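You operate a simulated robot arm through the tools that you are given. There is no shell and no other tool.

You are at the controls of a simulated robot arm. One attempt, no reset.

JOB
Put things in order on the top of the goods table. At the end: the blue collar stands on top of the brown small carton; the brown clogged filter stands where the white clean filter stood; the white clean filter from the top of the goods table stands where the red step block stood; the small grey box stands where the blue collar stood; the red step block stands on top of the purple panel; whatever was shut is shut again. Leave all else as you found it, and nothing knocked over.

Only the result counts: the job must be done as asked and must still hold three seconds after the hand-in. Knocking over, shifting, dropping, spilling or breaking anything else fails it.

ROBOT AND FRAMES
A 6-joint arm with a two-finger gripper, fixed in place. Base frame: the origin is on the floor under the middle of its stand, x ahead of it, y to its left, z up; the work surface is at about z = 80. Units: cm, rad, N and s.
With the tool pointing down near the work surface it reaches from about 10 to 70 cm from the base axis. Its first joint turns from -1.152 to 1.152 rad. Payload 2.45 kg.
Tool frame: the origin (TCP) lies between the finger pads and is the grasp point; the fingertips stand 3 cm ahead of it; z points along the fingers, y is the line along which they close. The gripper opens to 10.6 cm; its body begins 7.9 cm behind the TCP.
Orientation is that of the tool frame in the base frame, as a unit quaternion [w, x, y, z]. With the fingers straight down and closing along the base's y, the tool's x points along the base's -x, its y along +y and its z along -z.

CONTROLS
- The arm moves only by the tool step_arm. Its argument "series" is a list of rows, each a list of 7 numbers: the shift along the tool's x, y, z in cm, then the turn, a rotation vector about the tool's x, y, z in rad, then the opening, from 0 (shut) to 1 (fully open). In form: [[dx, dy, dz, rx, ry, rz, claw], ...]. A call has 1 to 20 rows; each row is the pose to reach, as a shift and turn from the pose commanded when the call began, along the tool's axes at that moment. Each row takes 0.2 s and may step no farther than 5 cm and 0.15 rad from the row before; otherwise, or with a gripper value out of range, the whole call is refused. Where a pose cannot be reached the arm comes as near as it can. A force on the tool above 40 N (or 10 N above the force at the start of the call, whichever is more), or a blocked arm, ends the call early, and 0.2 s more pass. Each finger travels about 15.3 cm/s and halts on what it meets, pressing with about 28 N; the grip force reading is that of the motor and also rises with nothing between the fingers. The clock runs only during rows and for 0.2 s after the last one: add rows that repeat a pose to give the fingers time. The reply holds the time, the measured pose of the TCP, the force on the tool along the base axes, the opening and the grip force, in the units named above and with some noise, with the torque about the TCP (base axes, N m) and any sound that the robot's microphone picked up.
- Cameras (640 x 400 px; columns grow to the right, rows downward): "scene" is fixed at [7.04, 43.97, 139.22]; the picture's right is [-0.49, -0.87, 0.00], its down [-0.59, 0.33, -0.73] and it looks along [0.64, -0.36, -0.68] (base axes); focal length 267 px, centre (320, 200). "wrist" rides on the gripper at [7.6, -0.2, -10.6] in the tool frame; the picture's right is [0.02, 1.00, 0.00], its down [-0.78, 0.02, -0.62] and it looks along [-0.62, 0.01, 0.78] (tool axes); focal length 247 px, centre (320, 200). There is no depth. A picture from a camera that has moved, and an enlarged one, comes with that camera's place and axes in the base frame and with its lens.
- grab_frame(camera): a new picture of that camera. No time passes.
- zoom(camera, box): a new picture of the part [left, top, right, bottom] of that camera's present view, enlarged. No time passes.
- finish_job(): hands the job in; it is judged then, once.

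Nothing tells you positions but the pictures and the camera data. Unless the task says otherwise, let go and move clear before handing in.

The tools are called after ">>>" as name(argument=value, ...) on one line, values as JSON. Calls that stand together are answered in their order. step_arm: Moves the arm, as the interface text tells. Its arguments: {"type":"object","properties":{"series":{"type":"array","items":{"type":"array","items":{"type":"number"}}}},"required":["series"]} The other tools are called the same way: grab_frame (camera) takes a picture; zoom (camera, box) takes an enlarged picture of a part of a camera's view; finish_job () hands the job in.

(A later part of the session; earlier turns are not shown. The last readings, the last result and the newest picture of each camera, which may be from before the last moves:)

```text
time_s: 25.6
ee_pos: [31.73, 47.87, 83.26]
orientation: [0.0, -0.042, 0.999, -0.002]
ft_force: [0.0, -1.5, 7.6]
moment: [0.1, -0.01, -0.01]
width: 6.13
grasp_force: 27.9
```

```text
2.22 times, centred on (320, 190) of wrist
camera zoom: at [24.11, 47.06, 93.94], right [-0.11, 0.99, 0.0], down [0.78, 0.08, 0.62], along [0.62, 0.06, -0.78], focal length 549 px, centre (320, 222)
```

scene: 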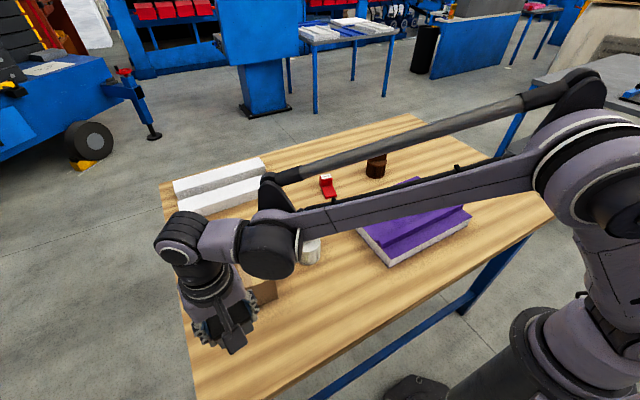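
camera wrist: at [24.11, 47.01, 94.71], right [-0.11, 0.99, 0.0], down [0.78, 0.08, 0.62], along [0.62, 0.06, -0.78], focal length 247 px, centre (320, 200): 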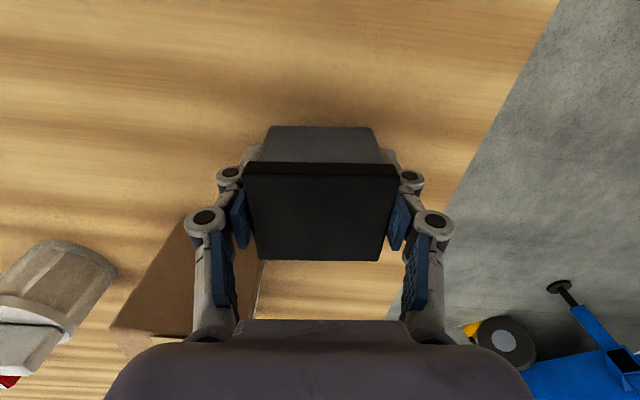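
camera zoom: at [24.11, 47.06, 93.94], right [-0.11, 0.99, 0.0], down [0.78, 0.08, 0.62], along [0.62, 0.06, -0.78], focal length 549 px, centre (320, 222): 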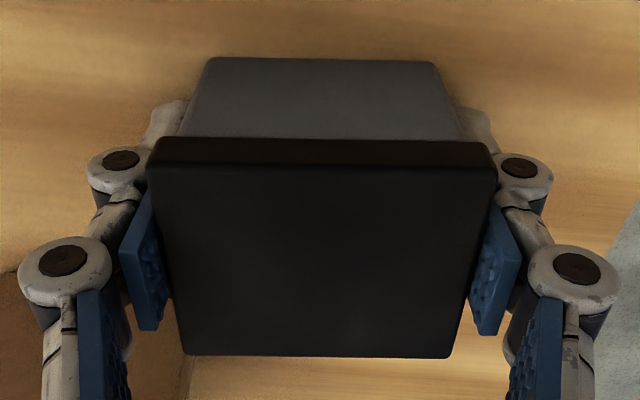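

The box touches the table (7.6 N) at the same height as when it was gripped. I'll release and rise.

>>> step_arm(series=[[0, 0, 0, 0, 0, 0, 0.62], [0, 0, 0, 0, 0, 0, 0.7], [0, 0, 0, 0, 0, 0, 0.85], [0, 0, 0, 0, 0, 0, 0.9], [0, 0, -3, 0, 0, 0, 0.9], [0, 0, -7, 0, 0, 0, 0.9], [0, 0, -12, 0, 0, 0, 0.9], [0, 0, -17, 0, 0, 0, 0.9], [0, 0, -17, 0, 0, 0, 0.9]])

>>> grab_frame(camera="wrist")

>>> grab_frame(camera="scene")

```text
time_s: 27.6
ee_pos: [31.34, 47.75, 100.31]
orientation: [0.001, -0.041, 0.999, -0.001]
ft_force: [0.1, -0.4, 1.0]
moment: [-0.02, 0.02, 0.01]
width: 9.52
grasp_force: 0.0
```

```text
taken
camera wrist: at [23.74, 46.87, 110.96], right [-0.11, 0.99, 0.0], down [0.78, 0.08, 0.62], along [0.62, 0.06, -0.78], focal length 247 px, centre (320, 200)
```

wrist: 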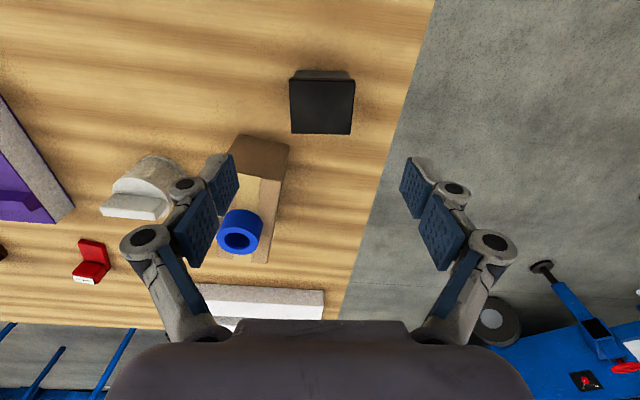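

```text
taken
```

scene: 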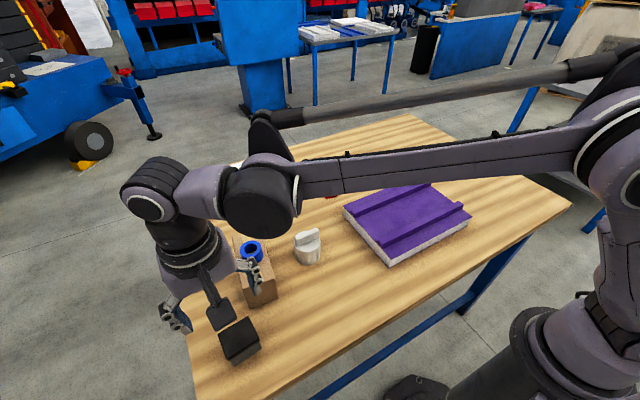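

The grey box stands at the old collar spot and the collar is still on the carton. Next I fly to the red block, undoing the yaw, and look at it from above.

>>> step_arm(series=[[0, 0, -3, 0, 0, 0, 0.9], [-2.5, -3.8, -4, 0, 0, 0.085, 0.9], [-5, -7.6, -4, 0, 0, 0.085, 0.9], [-7.5, -11.4, -4, 0, 0, 0.085, 0.9], [-10, -15.2, -4, 0, 0, 0.085, 0.9], [-12.5, -19, -4, 0, 0, 0.085, 0.9], [-15, -22.8, -4, 0, 0, 0.085, 0.9], [-17.5, -26.6, -4, 0, 0, 0.085, 0.9], [-20, -30.4, -4, 0, 0, 0.085, 0.9], [-22.5, -34.2, -4, 0, 0, 0.085, 0.9], [-25, -38, -4, 0, 0, 0.085, 0.9], [-27.15, -41.76, -4, 0, 0, 0.085, 0.9], [-27.15, -41.76, -4, 0, 0, 0.085, 0.9]])

>>> grab_frame(camera="wrist")

>>> grab_frame(camera="scene")

```text
time_s: 30.4
ee_pos: [62.06, 8.68, 104.18]
orientation: [0.001, 0.0, 1.0, -0.001]
ft_force: [-0.6, 0.8, 0.3]
moment: [0.05, -0.01, -0.04]
width: 9.54
grasp_force: 0.0
```

```text
taken
camera wrist: at [54.42, 8.56, 114.94], right [-0.02, 1.0, 0.0], down [0.78, 0.02, 0.62], along [0.62, 0.01, -0.78], focal length 247 px, centre (320, 200)
```

wrist: 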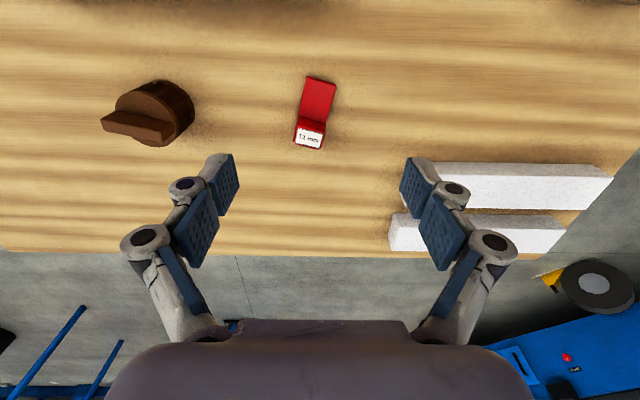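

```text
taken
```

scene: 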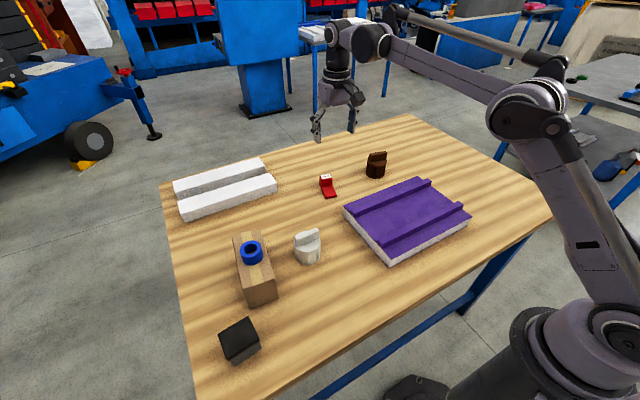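

>>> zoom(camera="wrist", box=[256, 60, 384, 160])

>>> zoom(camera="wrist", box=[80, 60, 240, 160])

>>> zoom(camera="scene", box=[300, 160, 360, 210])

>>> zoom(camera="scene", box=[180, 220, 300, 380])

```text
4.00 times, centred on (320, 110) of wrist
camera zoom: at [54.42, 8.56, 114.94], right [-0.02, 1.0, 0.0], down [0.78, 0.02, 0.62], along [0.62, 0.01, -0.78], focal length 988 px, centre (320, 560)
```

zoom: 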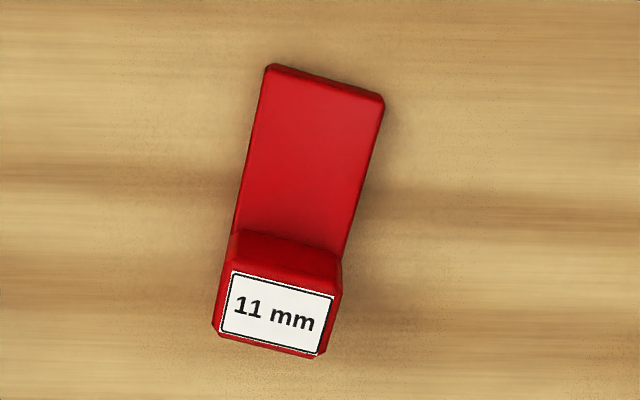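

```text
4.00 times, centred on (160, 110) of wrist
camera zoom: at [54.42, 8.56, 114.94], right [-0.02, 1.0, 0.0], down [0.78, 0.02, 0.62], along [0.62, 0.01, -0.78], focal length 988 px, centre (960, 560)
```

zoom: 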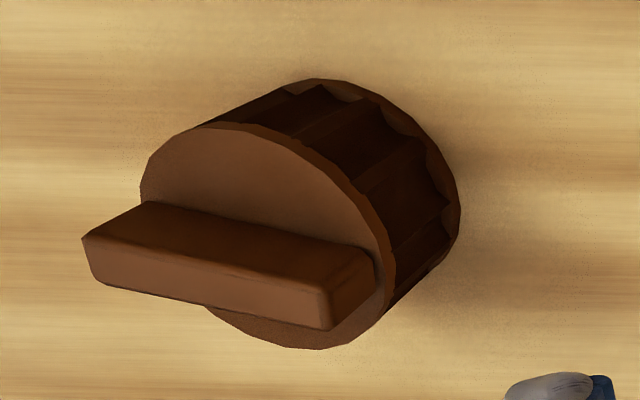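

```text
8.00 times, centred on (330, 185) of scene
camera zoom: at [7.05, 43.96, 139.22], right [-0.49, -0.87, 0.0], down [-0.59, 0.33, -0.73], along [0.64, -0.36, -0.68], focal length 2134 px, centre (240, 320)
```

zoom: 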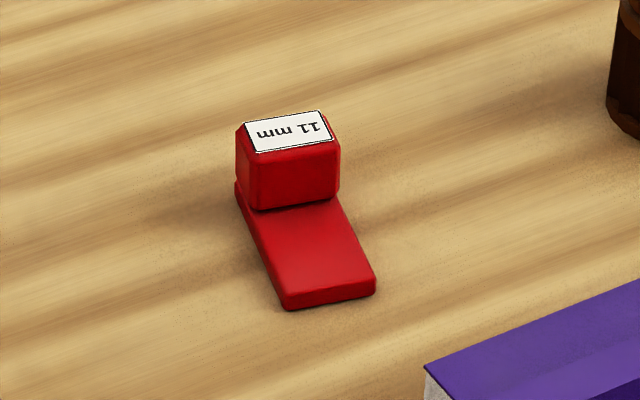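

```text
2.50 times, centred on (240, 300) of scene
camera zoom: at [7.05, 43.96, 139.22], right [-0.49, -0.87, 0.0], down [-0.59, 0.33, -0.73], along [0.64, -0.36, -0.68], focal length 667 px, centre (520, -50)
```

zoom: 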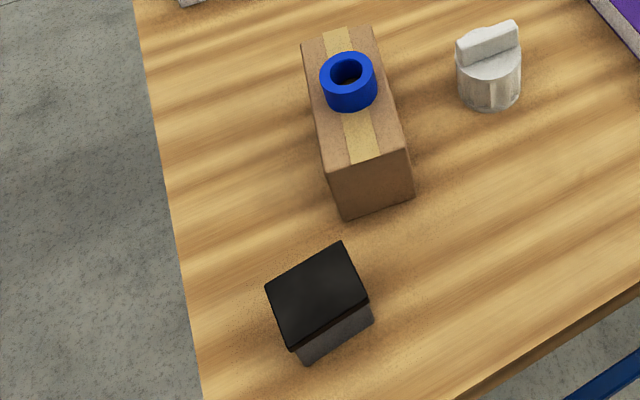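

The red block's footprint centre is about (66.0, 7.85), slanted -12.9°, with the tall part (top z ≈ 83.7) centred near (68.6, 7.2). I'll move above its gripping point (67.8, 7.4), turn the tool to match and come down to z 95 for a check.

>>> step_arm(series=[[-2, -0.4, 0, 0, 0, 0.1, 0.8], [-4, -0.9, 0, 0, 0, 0.2, 0.7], [-5.7, -1.25, 0, 0, 0, 0.225, 0.7], [-5.7, -1.25, 4.5, 0, 0, 0.225, 0.7], [-5.7, -1.25, 9, 0, 0, 0.225, 0.7], [-5.7, -1.25, 9, 0, 0, 0.225, 0.7]])

>>> grab_frame(camera="wrist")

>>> zoom(camera="wrist", box=[256, 60, 384, 160])

```text
time_s: 31.8
ee_pos: [68.06, 7.42, 95.2]
orientation: [0.0, 0.112, 0.994, -0.001]
ft_force: [-0.3, 0.6, -0.2]
moment: [-0.01, -0.01, 0.01]
width: 7.43
grasp_force: 0.1
out of reach, approached as far as the arm can: row 2, 3, 4
```

```text
taken
camera wrist: at [60.45, 8.95, 105.94], right [0.2, 0.98, 0.0], down [0.77, -0.16, 0.62], along [0.61, -0.13, -0.78], focal length 247 px, centre (320, 200)
```

wrist: 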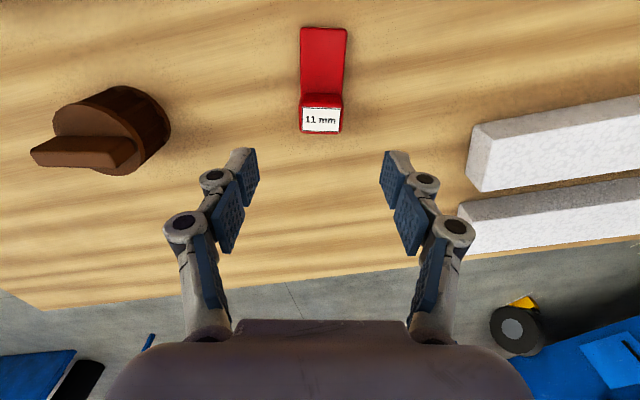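

```text
4.00 times, centred on (320, 110) of wrist
camera zoom: at [60.45, 8.95, 105.94], right [0.2, 0.98, 0.0], down [0.77, -0.16, 0.62], along [0.61, -0.13, -0.78], focal length 988 px, centre (320, 560)
```

zoom: 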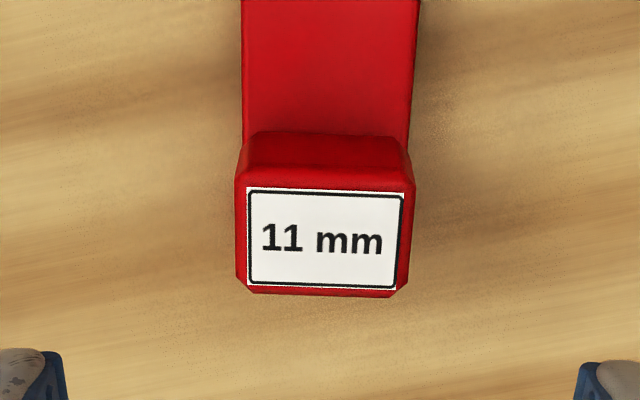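

The tool lines up well with the block. I'll descend to about z 83.4 around the tall part.

>>> step_arm(series=[[0, 0.08, 4, 0, 0, 0, 0.7], [0, 0.08, 8, 0, 0, 0, 0.7], [0, 0.08, 10.5, 0, 0, 0, 0.7], [0, 0.08, 11.7, 0, 0, 0, 0.7], [0, 0.08, 11.7, 0, 0, 0, 0.7]])

>>> grab_frame(camera="wrist")

```text
time_s: 33.0
ee_pos: [68.17, 7.37, 83.53]
orientation: [0.0, 0.113, 0.994, -0.001]
ft_force: [-0.1, 0.1, 0.3]
moment: [0.01, -0.01, 0.0]
width: 7.43
grasp_force: 0.1
out of reach, approached as far as the arm can: row 1
```

```text
taken
camera wrist: at [60.72, 8.93, 94.36], right [0.2, 0.98, 0.0], down [0.77, -0.16, 0.62], along [0.61, -0.13, -0.78], focal length 247 px, centre (320, 200)
```

wrist: 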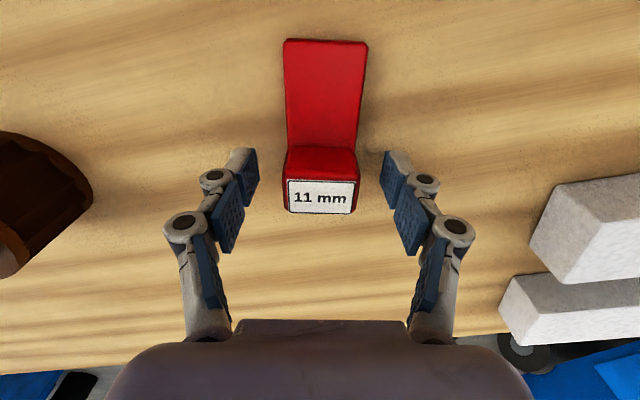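

The block is centred between the fingers. Closing now.

>>> step_arm(series=[[0, 0, 0, 0, 0, 0, 0.55], [0, 0, 0, 0, 0, 0, 0.4], [0, 0, 0, 0, 0, 0, 0.25], [0, 0, 0, 0, 0, 0, 0.15], [0, 0, 0, 0, 0, 0, 0.15]])

>>> grab_frame(camera="wrist")

```text
time_s: 34.2
ee_pos: [68.25, 7.48, 83.61]
orientation: [0.001, 0.112, 0.994, 0.0]
ft_force: [0.2, 0.6, 1.0]
moment: [0.04, 0.09, -0.05]
width: 3.94
grasp_force: 28.2
```

```text
taken
camera wrist: at [60.73, 8.94, 94.38], right [0.2, 0.98, 0.0], down [0.77, -0.16, 0.62], along [0.61, -0.13, -0.78], focal length 247 px, centre (320, 200)
```

wrist: 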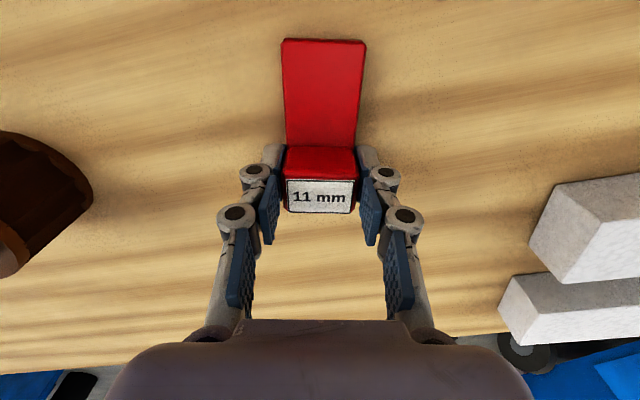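

Gripped (3.94 cm, 28 N). A short lift to check the hold.

>>> step_arm(series=[[0, 0, -0.5, 0, 0, 0, 0.15], [0, 0, -1.5, 0, 0, 0, 0.15], [0, 0, -2.5, 0, 0, 0, 0.15], [0, 0, -2.5, 0, 0, 0, 0.15]])

>>> grab_frame(camera="wrist")

>>> zoom(camera="scene", box=[280, 130, 380, 210])

```text
time_s: 35.2
ee_pos: [68.0, 7.44, 86.26]
orientation: [0.0, 0.112, 0.994, 0.0]
ft_force: [0.0, -0.1, -0.7]
moment: [0.02, -0.02, -0.01]
width: 3.95
grasp_force: 28.5
```

```text
taken
camera wrist: at [60.47, 8.9, 96.9], right [0.2, 0.98, 0.0], down [0.77, -0.16, 0.62], along [0.61, -0.13, -0.78], focal length 247 px, centre (320, 200)
```

wrist: 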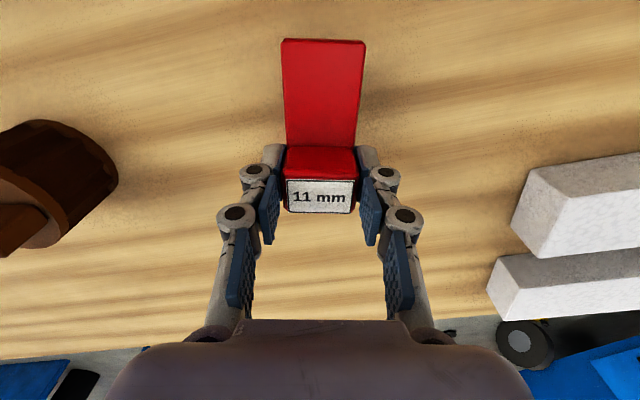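

```text
5.00 times, centred on (330, 170) of scene
camera zoom: at [7.04, 43.97, 139.22], right [-0.49, -0.87, 0.0], down [-0.59, 0.33, -0.73], along [0.64, -0.36, -0.68], focal length 1334 px, centre (270, 350)
```

zoom: 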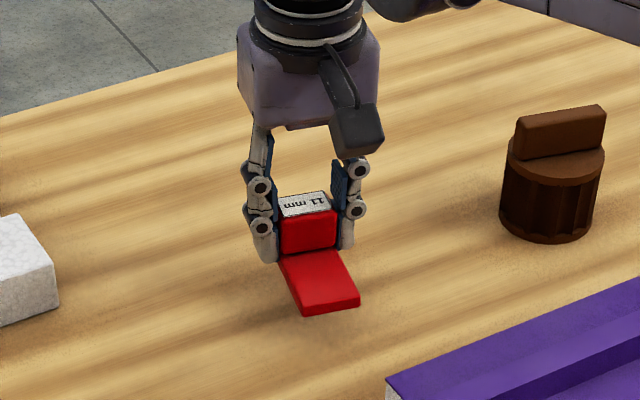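

The hold is firm and level. I'll carry the block up and over the panel, straightening the yaw on the way, aiming for the groove's middle.

>>> step_arm(series=[[0.5, -0.5, -4, 0, 0, 0, 0.15], [3, -2.7, -7.5, 0, 0, -0.05, 0.15], [6, -5.5, -9, 0, 0, -0.1, 0.15], [9.2, -8.4, -9, 0, 0, -0.15, 0.15], [12.4, -11.3, -9, 0, 0, -0.2, 0.15], [15.6, -14.2, -9, 0, 0, -0.225, 0.15], [18.5, -17, -9, 0, 0, -0.225, 0.15], [19.34, -17.71, -9, 0, 0, -0.225, 0.15], [19.34, -17.71, -9, 0, 0, -0.225, 0.15]])

>>> grab_frame(camera="wrist")

>>> zoom(camera="scene", box=[320, 120, 500, 280])

```text
time_s: 37.2
ee_pos: [45.08, -5.43, 95.15]
orientation: [0.001, 0.0, 1.0, -0.001]
ft_force: [-0.8, 0.3, -1.7]
moment: [0.02, 0.0, -0.02]
width: 3.94
grasp_force: 27.5
```

```text
taken
camera wrist: at [37.38, -5.68, 105.77], right [-0.02, 1.0, 0.0], down [0.78, 0.02, 0.62], along [0.62, 0.01, -0.78], focal length 247 px, centre (320, 200)
```

wrist: 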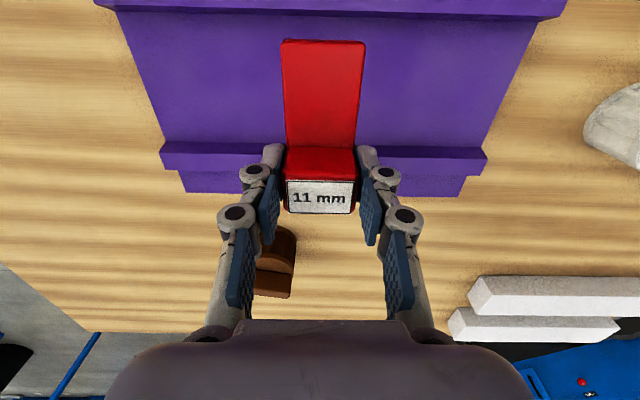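

```text
2.50 times, centred on (410, 200) of scene
camera zoom: at [7.04, 43.97, 139.22], right [-0.49, -0.87, 0.0], down [-0.59, 0.33, -0.73], along [0.64, -0.36, -0.68], focal length 667 px, centre (95, 200)
```

zoom: 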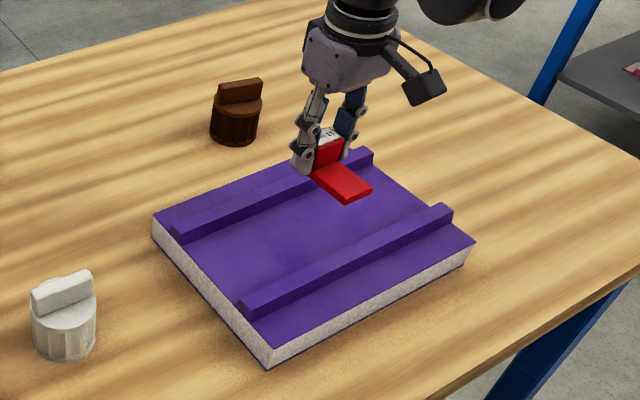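

The block lies along the groove, spanning about x 38.7–46.8 in a gap of 38.1–47.9. I'll shift 0.25 cm forward and lower to just above the panel.

>>> step_arm(series=[[-0.25, 0, 2.5, 0, 0, 0, 0.15], [-0.25, 0, 5, 0, 0, 0, 0.15], [-0.25, 0, 6.3, 0, 0, 0, 0.15], [-0.25, 0, 6.3, 0, 0, 0, 0.15]])

>>> grab_frame(camera="wrist")

>>> zoom(camera="scene", box=[360, 160, 480, 250])

```text
time_s: 38.2
ee_pos: [45.21, -5.53, 88.75]
orientation: [0.0, 0.001, 1.0, 0.0]
ft_force: [-0.1, -0.3, -0.7]
moment: [-0.02, 0.02, 0.0]
width: 3.97
grasp_force: 28.5
```

```text
taken
camera wrist: at [37.61, -5.71, 99.5], right [-0.02, 1.0, 0.0], down [0.78, 0.02, 0.62], along [0.62, 0.01, -0.78], focal length 247 px, centre (320, 200)
```

wrist: 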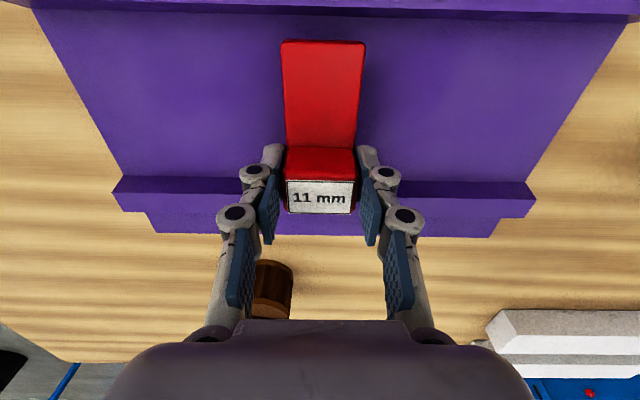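

```text
4.44 times, centred on (420, 205) of scene
camera zoom: at [7.04, 43.97, 139.22], right [-0.49, -0.87, 0.0], down [-0.59, 0.33, -0.73], along [0.64, -0.36, -0.68], focal length 1186 px, centre (-124, 178)
```

zoom: 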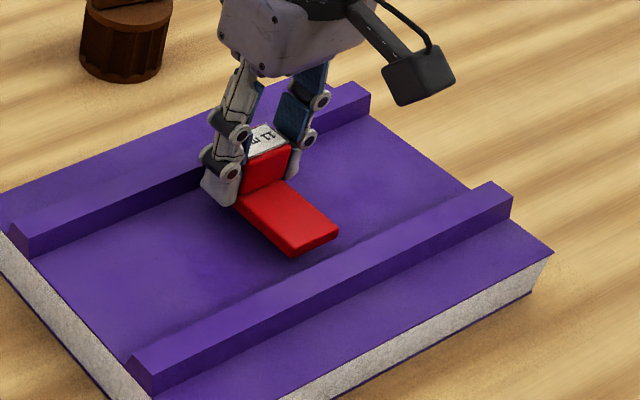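

Clear of both ridges, about 1.3 cm above the panel surface. Lowering in fine steps.

>>> step_arm(series=[[0, 0, 0.4, 0, 0, 0, 0.15], [0, 0, 0.8, 0, 0, 0, 0.15], [0, 0, 1.0, 0, 0, 0, 0.15], [0, 0, 1.0, 0, 0, 0, 0.15]])

>>> zoom(camera="scene", box=[380, 180, 450, 230])

```text
time_s: 39.2
ee_pos: [45.34, -5.53, 87.75]
orientation: [0.001, 0.0, 1.0, -0.001]
ft_force: [0.6, -0.2, -0.2]
moment: [-0.01, -0.04, -0.02]
width: 3.96
grasp_force: 27.8
```

```text
8.00 times, centred on (415, 205) of scene
camera zoom: at [7.04, 43.97, 139.22], right [-0.49, -0.87, 0.0], down [-0.59, 0.33, -0.73], along [0.64, -0.36, -0.68], focal length 2134 px, centre (-440, 160)
```

zoom: 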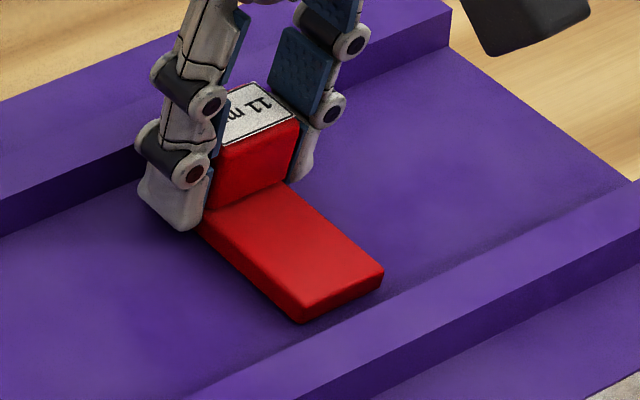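

>>> step_arm(series=[[0, 0, 0.1, 0, 0, 0, 0.15], [0, 0, 0.2, 0, 0, 0, 0.15], [0, 0, 0.2, 0, 0, 0, 0.15]])

```text
time_s: 40.0
ee_pos: [45.37, -5.59, 87.58]
orientation: [0.0, 0.001, 1.0, -0.001]
ft_force: [-1.7, 0.2, 19.6]
moment: [-0.01, 0.11, -0.02]
width: 3.96
grasp_force: 28.2
```

Contact at about 20 N. I'll relieve, release, and rise to look.

>>> step_arm(series=[[0, 0, -0.1, 0, 0, 0, 0.15], [0, 0, -0.1, 0, 0, 0, 0.42], [0, 0, -0.1, 0, 0, 0, 0.5], [0, 0, -0.1, 0, 0, 0, 0.65], [0, 0, -0.1, 0, 0, 0, 0.7], [0, 0, -2, 0, 0, 0, 0.7], [0, 0, -6, 0, 0, 0, 0.7], [0, 0, -10, 0, 0, 0, 0.7], [0, 0, -14, 0, 0, 0, 0.7], [0, 0, -14, 0, 0, 0, 0.7]])

>>> grab_frame(camera="wrist")

>>> zoom(camera="scene", box=[330, 130, 490, 270])

```text
time_s: 42.2
ee_pos: [45.59, -5.6, 101.73]
orientation: [0.001, 0.0, 1.0, -0.001]
ft_force: [-0.2, -0.3, -0.3]
moment: [0.02, -0.01, 0.0]
width: 7.43
grasp_force: 0.0
```

```text
taken
camera wrist: at [37.89, -5.78, 112.43], right [-0.02, 1.0, 0.0], down [0.78, 0.02, 0.62], along [0.62, 0.01, -0.78], focal length 247 px, centre (320, 200)
```

wrist: 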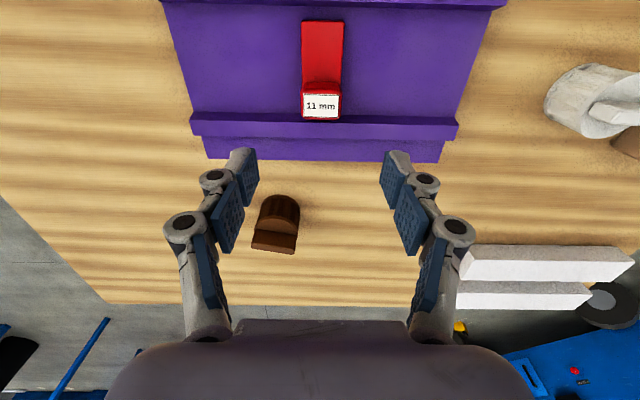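

```text
2.86 times, centred on (410, 200) of scene
camera zoom: at [7.04, 43.97, 139.22], right [-0.49, -0.87, 0.0], down [-0.59, 0.33, -0.73], along [0.64, -0.36, -0.68], focal length 762 px, centre (63, 200)
```

zoom: 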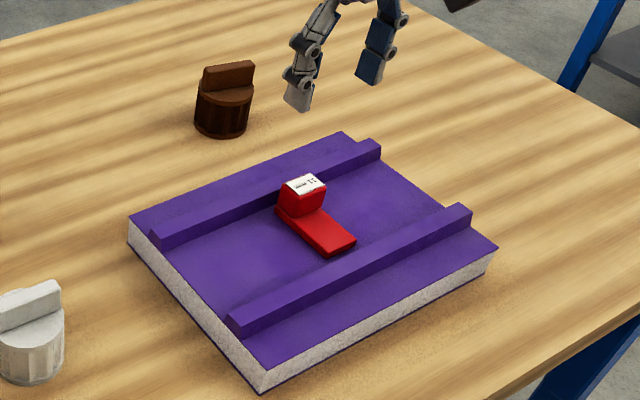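

The red block stands flat in the panel's groove. Next, the white filter: I fly above (44.7, 26.4) with the gripper opened.

>>> step_arm(series=[[0.1, 4.5, 0, 0, 0, 0, 0.8], [0.2, 9, 0, 0, 0, 0, 0.9], [0.3, 13.5, 0, 0, 0, 0, 1], [0.5, 18, 0, 0, 0, 0, 1], [0.7, 22.5, 0, 0, 0, 0, 1], [0.8, 27, 0, 0, 0, 0, 1], [0.9, 30.5, 0, 0, 0, 0, 1], [0.9, 32, 0, 0, 0, 0, 1], [0.9, 32, 0, 0, 0, 0, 1]])

>>> grab_frame(camera="wrist")

>>> zoom(camera="wrist", box=[240, 30, 400, 130])

>>> zoom(camera="scene", box=[270, 210, 350, 280])

```text
time_s: 44.2
ee_pos: [44.47, 26.54, 101.32]
orientation: [0.001, 0.001, 1.0, 0.0]
ft_force: [-0.4, 0.8, -0.1]
moment: [0.01, 0.05, 0.0]
width: 10.59
grasp_force: 0.1
```

```text
taken
camera wrist: at [36.92, 26.33, 112.06], right [-0.02, 1.0, 0.0], down [0.78, 0.02, 0.62], along [0.62, 0.01, -0.78], focal length 247 px, centre (320, 200)
```

wrist: 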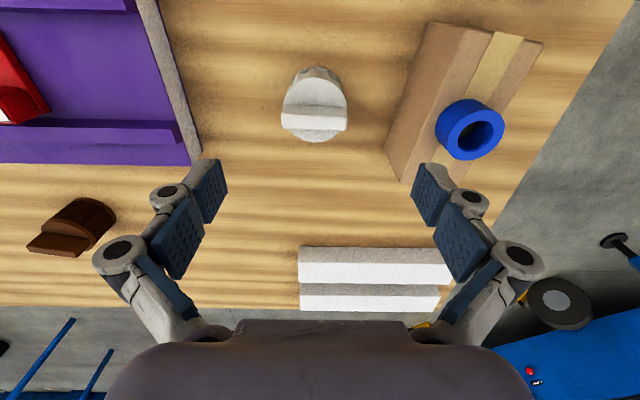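

```text
4.00 times, centred on (320, 80) of wrist
camera zoom: at [36.92, 26.33, 112.06], right [-0.02, 1.0, 0.0], down [0.78, 0.02, 0.62], along [0.62, 0.01, -0.78], focal length 988 px, centre (320, 680)
```

zoom: 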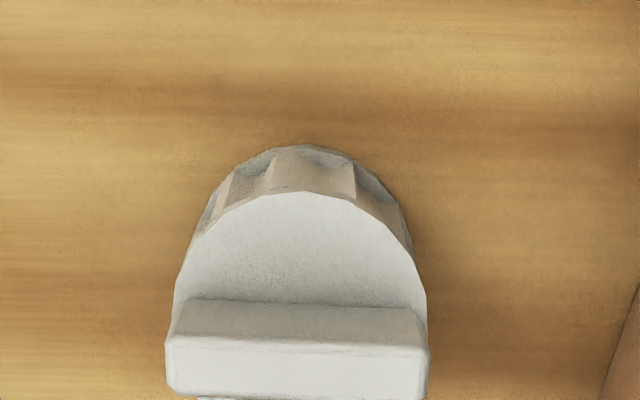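

```text
5.71 times, centred on (310, 245) of scene
camera zoom: at [7.04, 43.97, 139.22], right [-0.49, -0.87, 0.0], down [-0.59, 0.33, -0.73], along [0.64, -0.36, -0.68], focal length 1524 px, centre (377, -57)
```

zoom: 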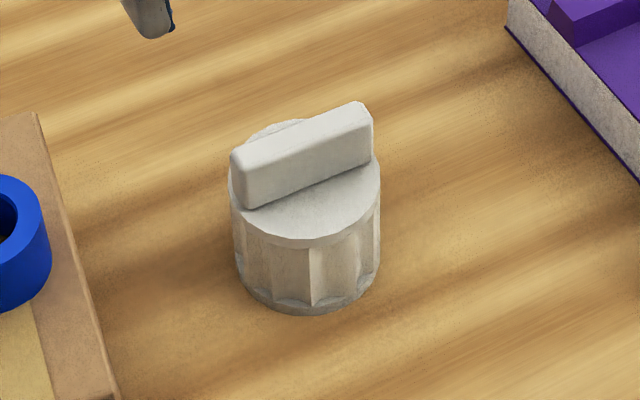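

The white filter's centre appears to be nearer (45.8, 25.9). I'll go to that point at z 96 and check the centring again.

>>> step_arm(series=[[-0.7, -0.3, 2.5, 0, 0, 0, 1], [-1.3, -0.6, 5.3, 0, 0, 0, 1], [-1.3, -0.6, 5.3, 0, 0, 0, 1]])

>>> zoom(camera="wrist", box=[220, 40, 420, 180])

>>> grab_frame(camera="wrist")

```text
time_s: 45.0
ee_pos: [45.78, 25.92, 96.24]
orientation: [0.001, 0.0, 1.0, -0.001]
ft_force: [0.4, 0.7, -0.2]
moment: [-0.02, 0.02, -0.02]
width: 10.63
grasp_force: 0.0
```

```text
2.86 times, centred on (320, 110) of wrist
camera zoom: at [38.13, 25.73, 106.85], right [-0.02, 1.0, 0.0], down [0.78, 0.02, 0.62], along [0.62, 0.01, -0.78], focal length 706 px, centre (320, 457)
```

zoom: 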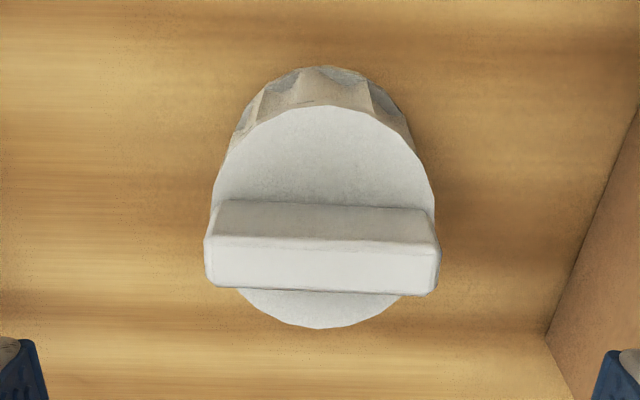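

```text
taken
camera wrist: at [38.13, 25.73, 106.85], right [-0.02, 1.0, 0.0], down [0.78, 0.02, 0.62], along [0.62, 0.01, -0.78], focal length 247 px, centre (320, 200)
```

wrist: 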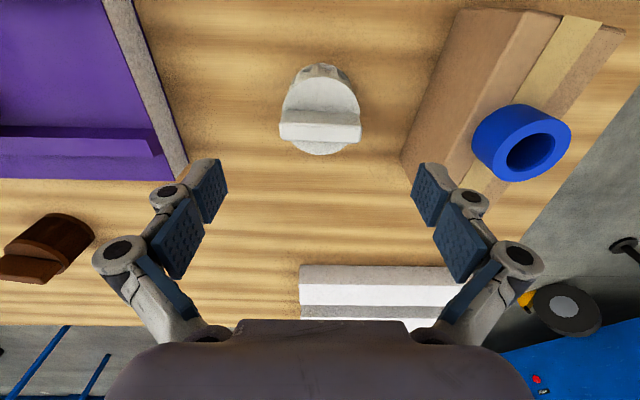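

The filter is centred under the tool at (45.9, 25.9). I'll descend to about z 83 with 9.5 cm opening.

>>> step_arm(series=[[-0.1, 0, 4, 0, 0, 0, 0.9], [-0.1, 0, 8, 0, 0, 0, 0.9], [-0.1, 0, 11.5, 0, 0, 0, 0.9], [-0.1, 0, 13.1, 0, 0, 0, 0.9], [-0.1, 0, 13.1, 0, 0, 0, 0.9]])

>>> grab_frame(camera="wrist")

>>> zoom(camera="scene", box=[240, 180, 380, 300])

```text
time_s: 46.2
ee_pos: [45.89, 25.86, 82.96]
orientation: [0.001, 0.0, 1.0, -0.001]
ft_force: [0.4, 0.3, -0.5]
moment: [-0.01, -0.02, 0.02]
width: 9.52
grasp_force: 0.2
```

```text
taken
camera wrist: at [38.27, 25.71, 93.72], right [-0.02, 1.0, 0.0], down [0.78, 0.02, 0.62], along [0.62, 0.01, -0.78], focal length 247 px, centre (320, 200)
```

wrist: 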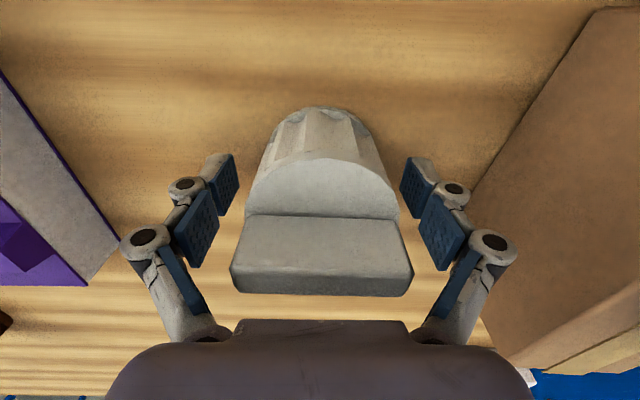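

```text
3.33 times, centred on (310, 240) of scene
camera zoom: at [7.04, 43.97, 139.22], right [-0.49, -0.87, 0.0], down [-0.59, 0.33, -0.73], along [0.64, -0.36, -0.68], focal length 889 px, centre (353, 67)
```

zoom: 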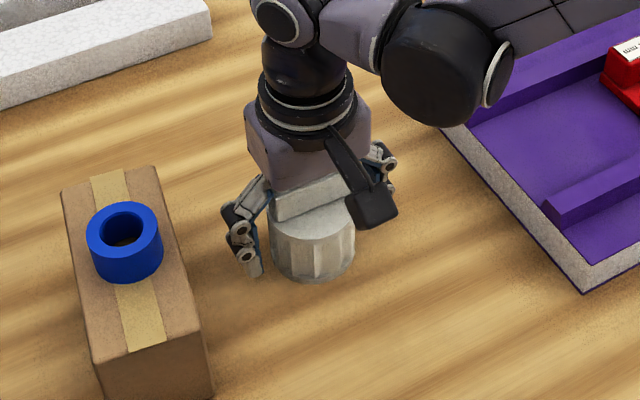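

The filter stands between the fingers with good clearance. Closing.

>>> step_arm(series=[[0, 0, 0, 0, 0, 0, 0.75], [0, 0, 0, 0, 0, 0, 0.62], [0, 0, 0, 0, 0, 0, 0.5], [0, 0, 0, 0, 0, 0, 0.4], [0, 0, 0, 0, 0, 0, 0.4]])

>>> grab_frame(camera="wrist")

```text
time_s: 47.4
ee_pos: [45.95, 25.95, 82.95]
orientation: [0.002, 0.001, 1.0, -0.001]
ft_force: [0.2, 0.9, 5.2]
moment: [0.09, 0.01, 0.03]
width: 6.67
grasp_force: 27.7
```

```text
taken
camera wrist: at [38.28, 25.72, 93.76], right [-0.02, 1.0, 0.0], down [0.78, 0.02, 0.62], along [0.62, 0.01, -0.78], focal length 247 px, centre (320, 200)
```

wrist: 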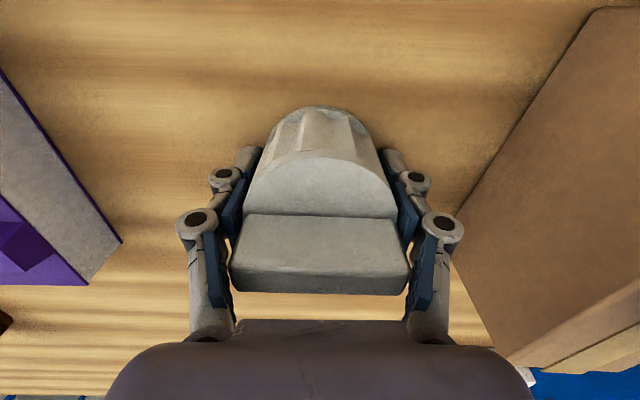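

Gripped at 6.67 cm. Short lift to test the hold.

>>> step_arm(series=[[0, 0, -0.5, 0, 0, 0, 0.4], [0, 0, -1.2, 0, 0, 0, 0.4], [0, 0, -2, 0, 0, 0, 0.4], [0, 0, -2, 0, 0, 0, 0.4]])

>>> grab_frame(camera="wrist")

>>> zoom(camera="scene", box=[240, 180, 380, 300])

```text
time_s: 48.4
ee_pos: [45.93, 25.87, 85.18]
orientation: [0.001, 0.001, 1.0, -0.001]
ft_force: [0.1, 0.4, -1.3]
moment: [0.01, -0.01, 0.0]
width: 6.68
grasp_force: 28.1
```

```text
taken
camera wrist: at [38.35, 25.69, 95.92], right [-0.02, 1.0, 0.0], down [0.78, 0.02, 0.62], along [0.62, 0.01, -0.78], focal length 247 px, centre (320, 200)
```

wrist: 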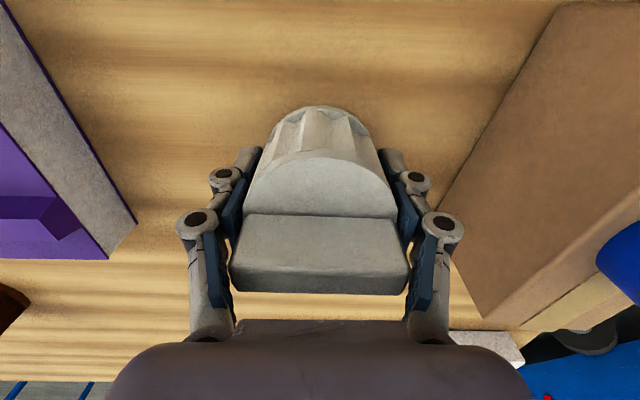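

```text
3.33 times, centred on (310, 240) of scene
camera zoom: at [7.04, 43.97, 139.22], right [-0.49, -0.87, 0.0], down [-0.59, 0.33, -0.73], along [0.64, -0.36, -0.68], focal length 889 px, centre (353, 67)
```

zoom: 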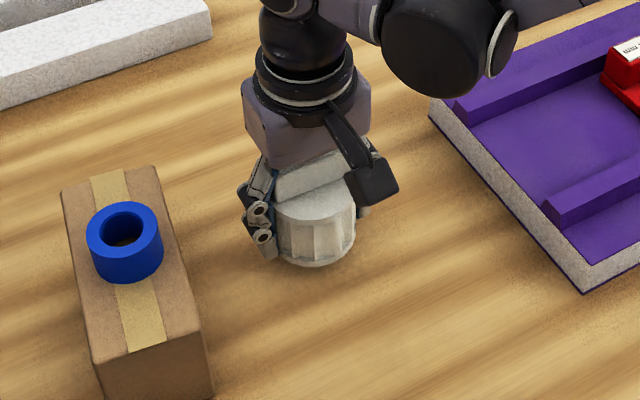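

The filter lifts cleanly. I'll carry it to the old red block spot at (66.0, 7.85).

>>> step_arm(series=[[0, 0, -3.5, 0, 0, 0, 0.4], [0, 0, -7, 0, 0, 0, 0.4], [-2.5, -2.2, -7, 0, 0, 0, 0.4], [-5.5, -5, -7, 0, 0, 0, 0.4], [-8.5, -7.7, -7, 0, 0, 0, 0.4], [-11.5, -10.4, -7, 0, 0, 0, 0.4], [-14.5, -13.1, -7, 0, 0, 0, 0.4], [-17.5, -15.8, -7, 0, 0, 0, 0.4], [-20, -18.03, -7, 0, 0, 0, 0.4], [-20, -18.03, -7, 0, 0, 0, 0.4]])

>>> grab_frame(camera="wrist")

>>> grab_frame(camera="scene")

```text
time_s: 50.6
ee_pos: [66.1, 7.69, 92.24]
orientation: [0.001, 0.0, 1.0, -0.001]
ft_force: [-0.2, 0.8, -1.1]
moment: [0.01, 0.0, 0.0]
width: 6.71
grasp_force: 28.0
```

```text
taken
camera wrist: at [58.38, 7.47, 102.97], right [-0.02, 1.0, 0.0], down [0.78, 0.02, 0.62], along [0.62, 0.01, -0.78], focal length 247 px, centre (320, 200)
```

wrist: 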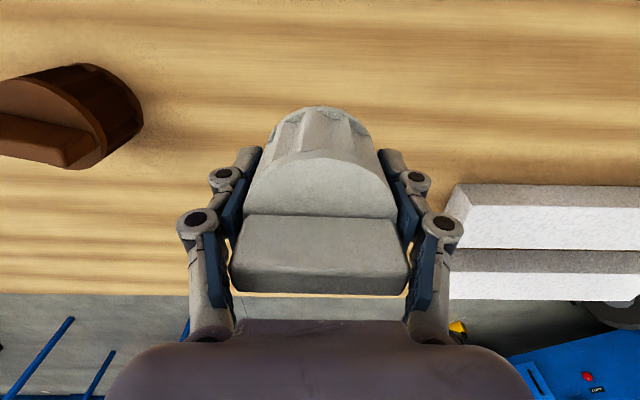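

```text
taken
```

scene: 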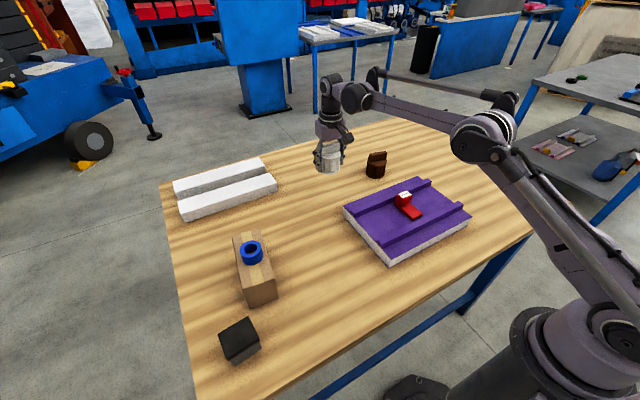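

The filter is over the spot. I'll correct 0.15 cm in y and lower to just above the table.

>>> step_arm(series=[[0.05, 0.15, 3, 0, 0, 0, 0.4], [0.05, 0.15, 6, 0, 0, 0, 0.4], [0.05, 0.15, 8, 0, 0, 0, 0.4], [0.05, 0.15, 8.6, 0, 0, 0, 0.4], [0.05, 0.15, 8.6, 0, 0, 0, 0.4]])

>>> grab_frame(camera="wrist")

```text
time_s: 51.8
ee_pos: [65.87, 7.86, 83.43]
orientation: [0.001, 0.0, 1.0, 0.0]
ft_force: [-0.2, 1.2, -0.8]
moment: [-0.01, -0.05, 0.05]
width: 6.71
grasp_force: 28.3
```

```text
taken
camera wrist: at [58.27, 7.69, 94.24], right [-0.02, 1.0, 0.0], down [0.78, 0.02, 0.62], along [0.62, 0.01, -0.78], focal length 247 px, centre (320, 200)
```

wrist: 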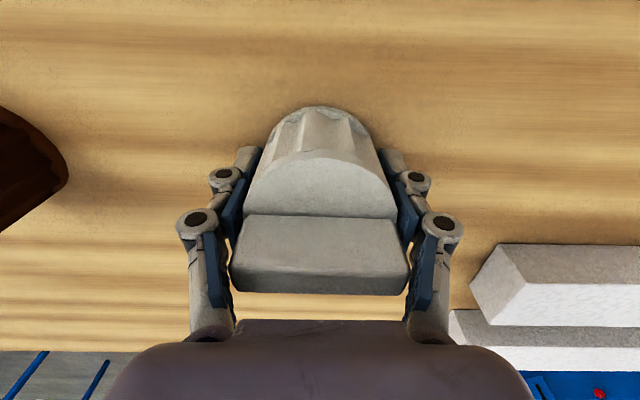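

Camera height says about 0.48 cm remains. Fine steps down.

>>> step_arm(series=[[0, 0, 0.2, 0, 0, 0, 0.4], [0, 0, 0.35, 0, 0, 0, 0.4], [0, 0, 0.35, 0, 0, 0, 0.4]])

>>> step_arm(series=[[0, 0, 0.1, 0, 0, 0, 0.4], [0, 0, 0.1, 0, 0, 0, 0.4]])

```text
time_s: 52.6
ee_pos: [66.05, 7.93, 83.14]
orientation: [0.001, 0.0, 1.0, -0.001]
ft_force: [-0.1, -1.1, -1.4]
moment: [-0.01, 0.02, -0.02]
width: 6.67
grasp_force: 28.5
```

```text
time_s: 53.2
ee_pos: [65.97, 8.02, 83.06]
orientation: [0.001, 0.0, 1.0, -0.001]
ft_force: [0.1, 0.9, -1.2]
moment: [0.0, -0.02, 0.0]
width: 6.68
grasp_force: 27.7
```

>>> step_arm(series=[[0, 0, 0.1, 0, 0, 0, 0.4], [0, 0, 0.1, 0, 0, 0, 0.4]])

```text
time_s: 53.8
ee_pos: [65.89, 7.95, 83.0]
orientation: [0.001, 0.001, 1.0, -0.001]
ft_force: [2.8, -0.4, 11.8]
moment: [0.13, 0.04, -0.03]
width: 6.73
grasp_force: 27.9
```

The filter touches the table (11.8 N). I'll release and rise, pulling back slightly with height.

>>> step_arm(series=[[0, 0, 0, 0, 0, 0, 0.66], [0, 0, 0, 0, 0, 0, 0.75], [0, 0, 0, 0, 0, 0, 0.88], [0, 0, 0, 0, 0, 0, 0.9], [0, 0, -3, 0, 0, 0, 0.9], [0, 0, -7, 0, 0, 0, 0.9], [0, 0, -11, 0, 0, 0, 0.9], [2, 0, -15, 0, 0, 0, 0.9], [4, 0, -18, 0, 0, 0, 0.9], [4, 0, -18, 0, 0, 0, 0.9]])

>>> grab_frame(camera="wrist")

>>> grab_frame(camera="scene")

```text
time_s: 56.0
ee_pos: [61.9, 7.98, 101.23]
orientation: [0.001, 0.0, 1.0, 0.0]
ft_force: [0.0, 1.4, -0.1]
moment: [0.02, -0.02, 0.01]
width: 9.54
grasp_force: 0.1
```

```text
taken
camera wrist: at [54.24, 7.84, 111.86], right [-0.02, 1.0, 0.0], down [0.78, 0.02, 0.62], along [0.62, 0.01, -0.78], focal length 247 px, centre (320, 200)
```

wrist: 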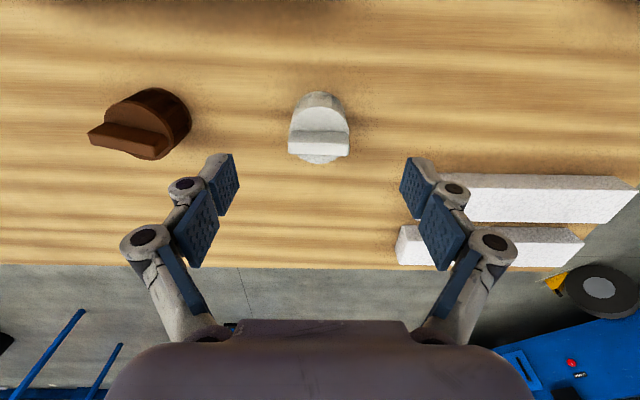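

```text
taken
```

scene: 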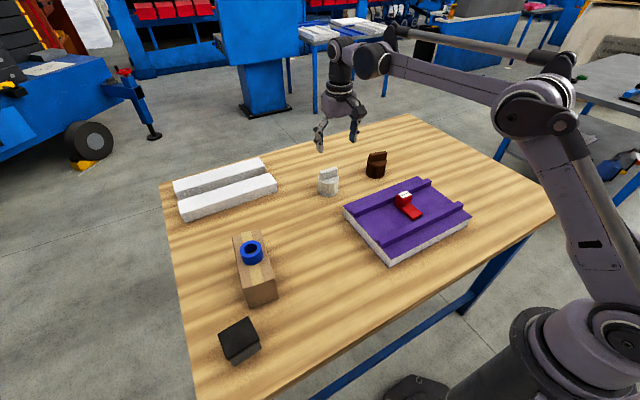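

The white filter stands at the old red block spot. Now to the brown filter near (65.6, -11.9); I'll move above it and look.

>>> step_arm(series=[[-0.3, -4, 0, 0, 0, 0, 0.9], [-0.7, -8, 0, 0, 0, 0, 0.9], [-1.1, -12, 0, 0, 0, 0.05, 0.9], [-1.5, -16, 0, 0, 0, 0.109, 0.9], [-1.8, -19, 1, 0, 0, 0.109, 0.9], [-2.1, -19.9, 3, 0, 0, 0.109, 0.9], [-2.1, -19.9, 3, 0, 0, 0.109, 0.9]])

>>> grab_frame(camera="wrist")

>>> zoom(camera="wrist", box=[220, 40, 420, 180])

```text
time_s: 57.6
ee_pos: [64.03, -11.96, 97.92]
orientation: [0.001, 0.055, 0.998, -0.002]
ft_force: [0.0, 0.1, -0.5]
moment: [0.01, 0.0, 0.02]
width: 9.55
grasp_force: 0.0
```

```text
taken
camera wrist: at [56.32, -11.31, 108.66], right [0.09, 1.0, 0.0], down [0.78, -0.07, 0.62], along [0.62, -0.06, -0.78], focal length 247 px, centre (320, 200)
```

wrist: 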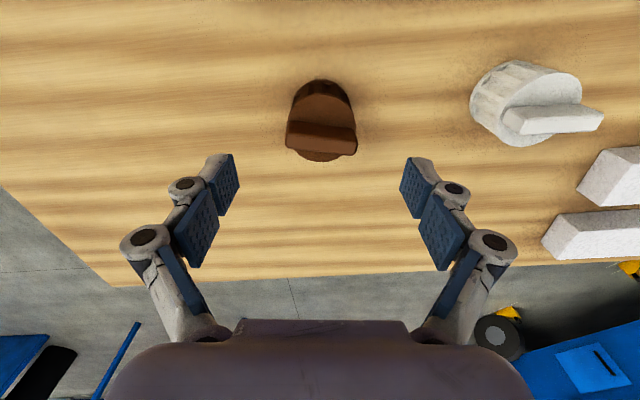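

```text
2.86 times, centred on (320, 110) of wrist
camera zoom: at [56.32, -11.31, 108.66], right [0.09, 1.0, 0.0], down [0.78, -0.07, 0.62], along [0.62, -0.06, -0.78], focal length 706 px, centre (320, 457)
```

zoom: 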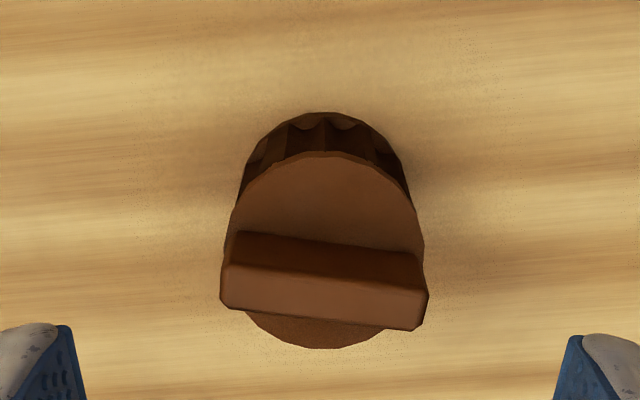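

The brown filter's centre is about (65.9, -12.1). I'll shift over it, turn a little more to match the handle, and come down to z 92 to check.

>>> step_arm(series=[[-0.9, 0.07, 1, 0, 0, 0.06, 0.9], [-1.84, 0.07, 3, 0, 0, 0.11, 0.9], [-1.84, 0.07, 6, 0, 0, 0.11, 0.9], [-1.84, 0.07, 6, 0, 0, 0.11, 0.9]])

>>> grab_frame(camera="wrist")

>>> zoom(camera="wrist", box=[220, 60, 420, 200])

```text
time_s: 58.6
ee_pos: [65.91, -12.11, 91.89]
orientation: [0.001, 0.109, 0.994, -0.001]
ft_force: [-0.3, 0.8, -0.7]
moment: [0.01, 0.02, 0.01]
width: 9.53
grasp_force: 0.0
```

```text
taken
camera wrist: at [58.37, -10.59, 102.66], right [0.2, 0.98, 0.0], down [0.77, -0.15, 0.62], along [0.61, -0.12, -0.78], focal length 247 px, centre (320, 200)
```

wrist: 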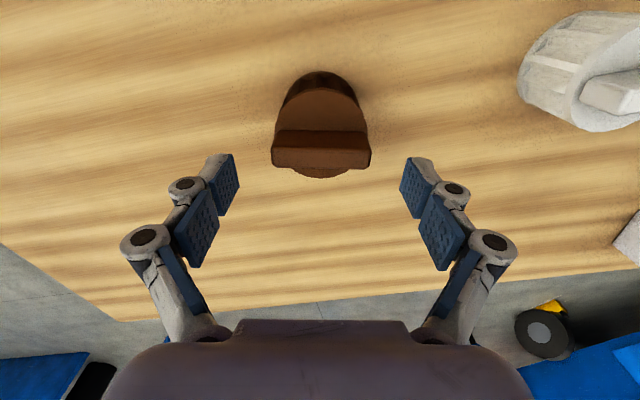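

```text
2.86 times, centred on (320, 130) of wrist
camera zoom: at [58.37, -10.59, 102.66], right [0.2, 0.98, 0.0], down [0.77, -0.15, 0.62], along [0.61, -0.12, -0.78], focal length 706 px, centre (320, 400)
```

zoom: 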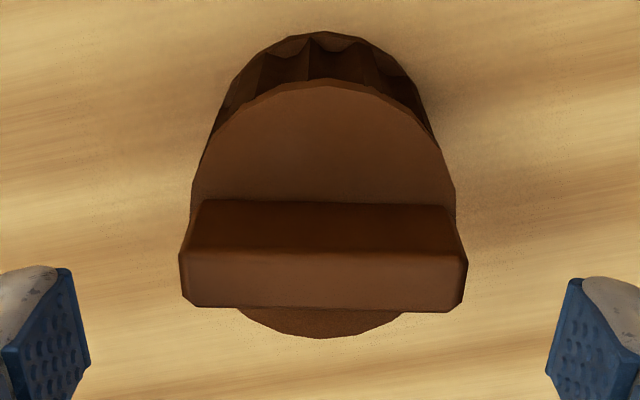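

Well centred and aligned. Descending to z 83 around the body.

>>> step_arm(series=[[0, 0.05, 3.5, 0, 0, 0, 0.9], [0, 0.05, 7, 0, 0, 0, 0.9], [0, 0.05, 8.8, 0, 0, 0, 0.9], [0, 0.05, 8.8, 0, 0, 0, 0.9]])

>>> grab_frame(camera="wrist")

```text
time_s: 59.6
ee_pos: [65.72, -11.97, 83.27]
orientation: [0.0, 0.109, 0.994, -0.001]
ft_force: [0.1, 0.1, 0.5]
moment: [0.0, 0.01, 0.05]
width: 9.55
grasp_force: 0.0
```

```text
taken
camera wrist: at [58.18, -10.5, 93.99], right [0.2, 0.98, 0.0], down [0.77, -0.15, 0.62], along [0.61, -0.12, -0.78], focal length 247 px, centre (320, 200)
```

wrist: 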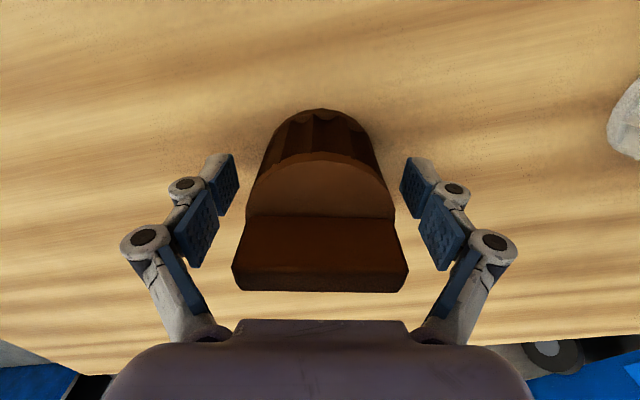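

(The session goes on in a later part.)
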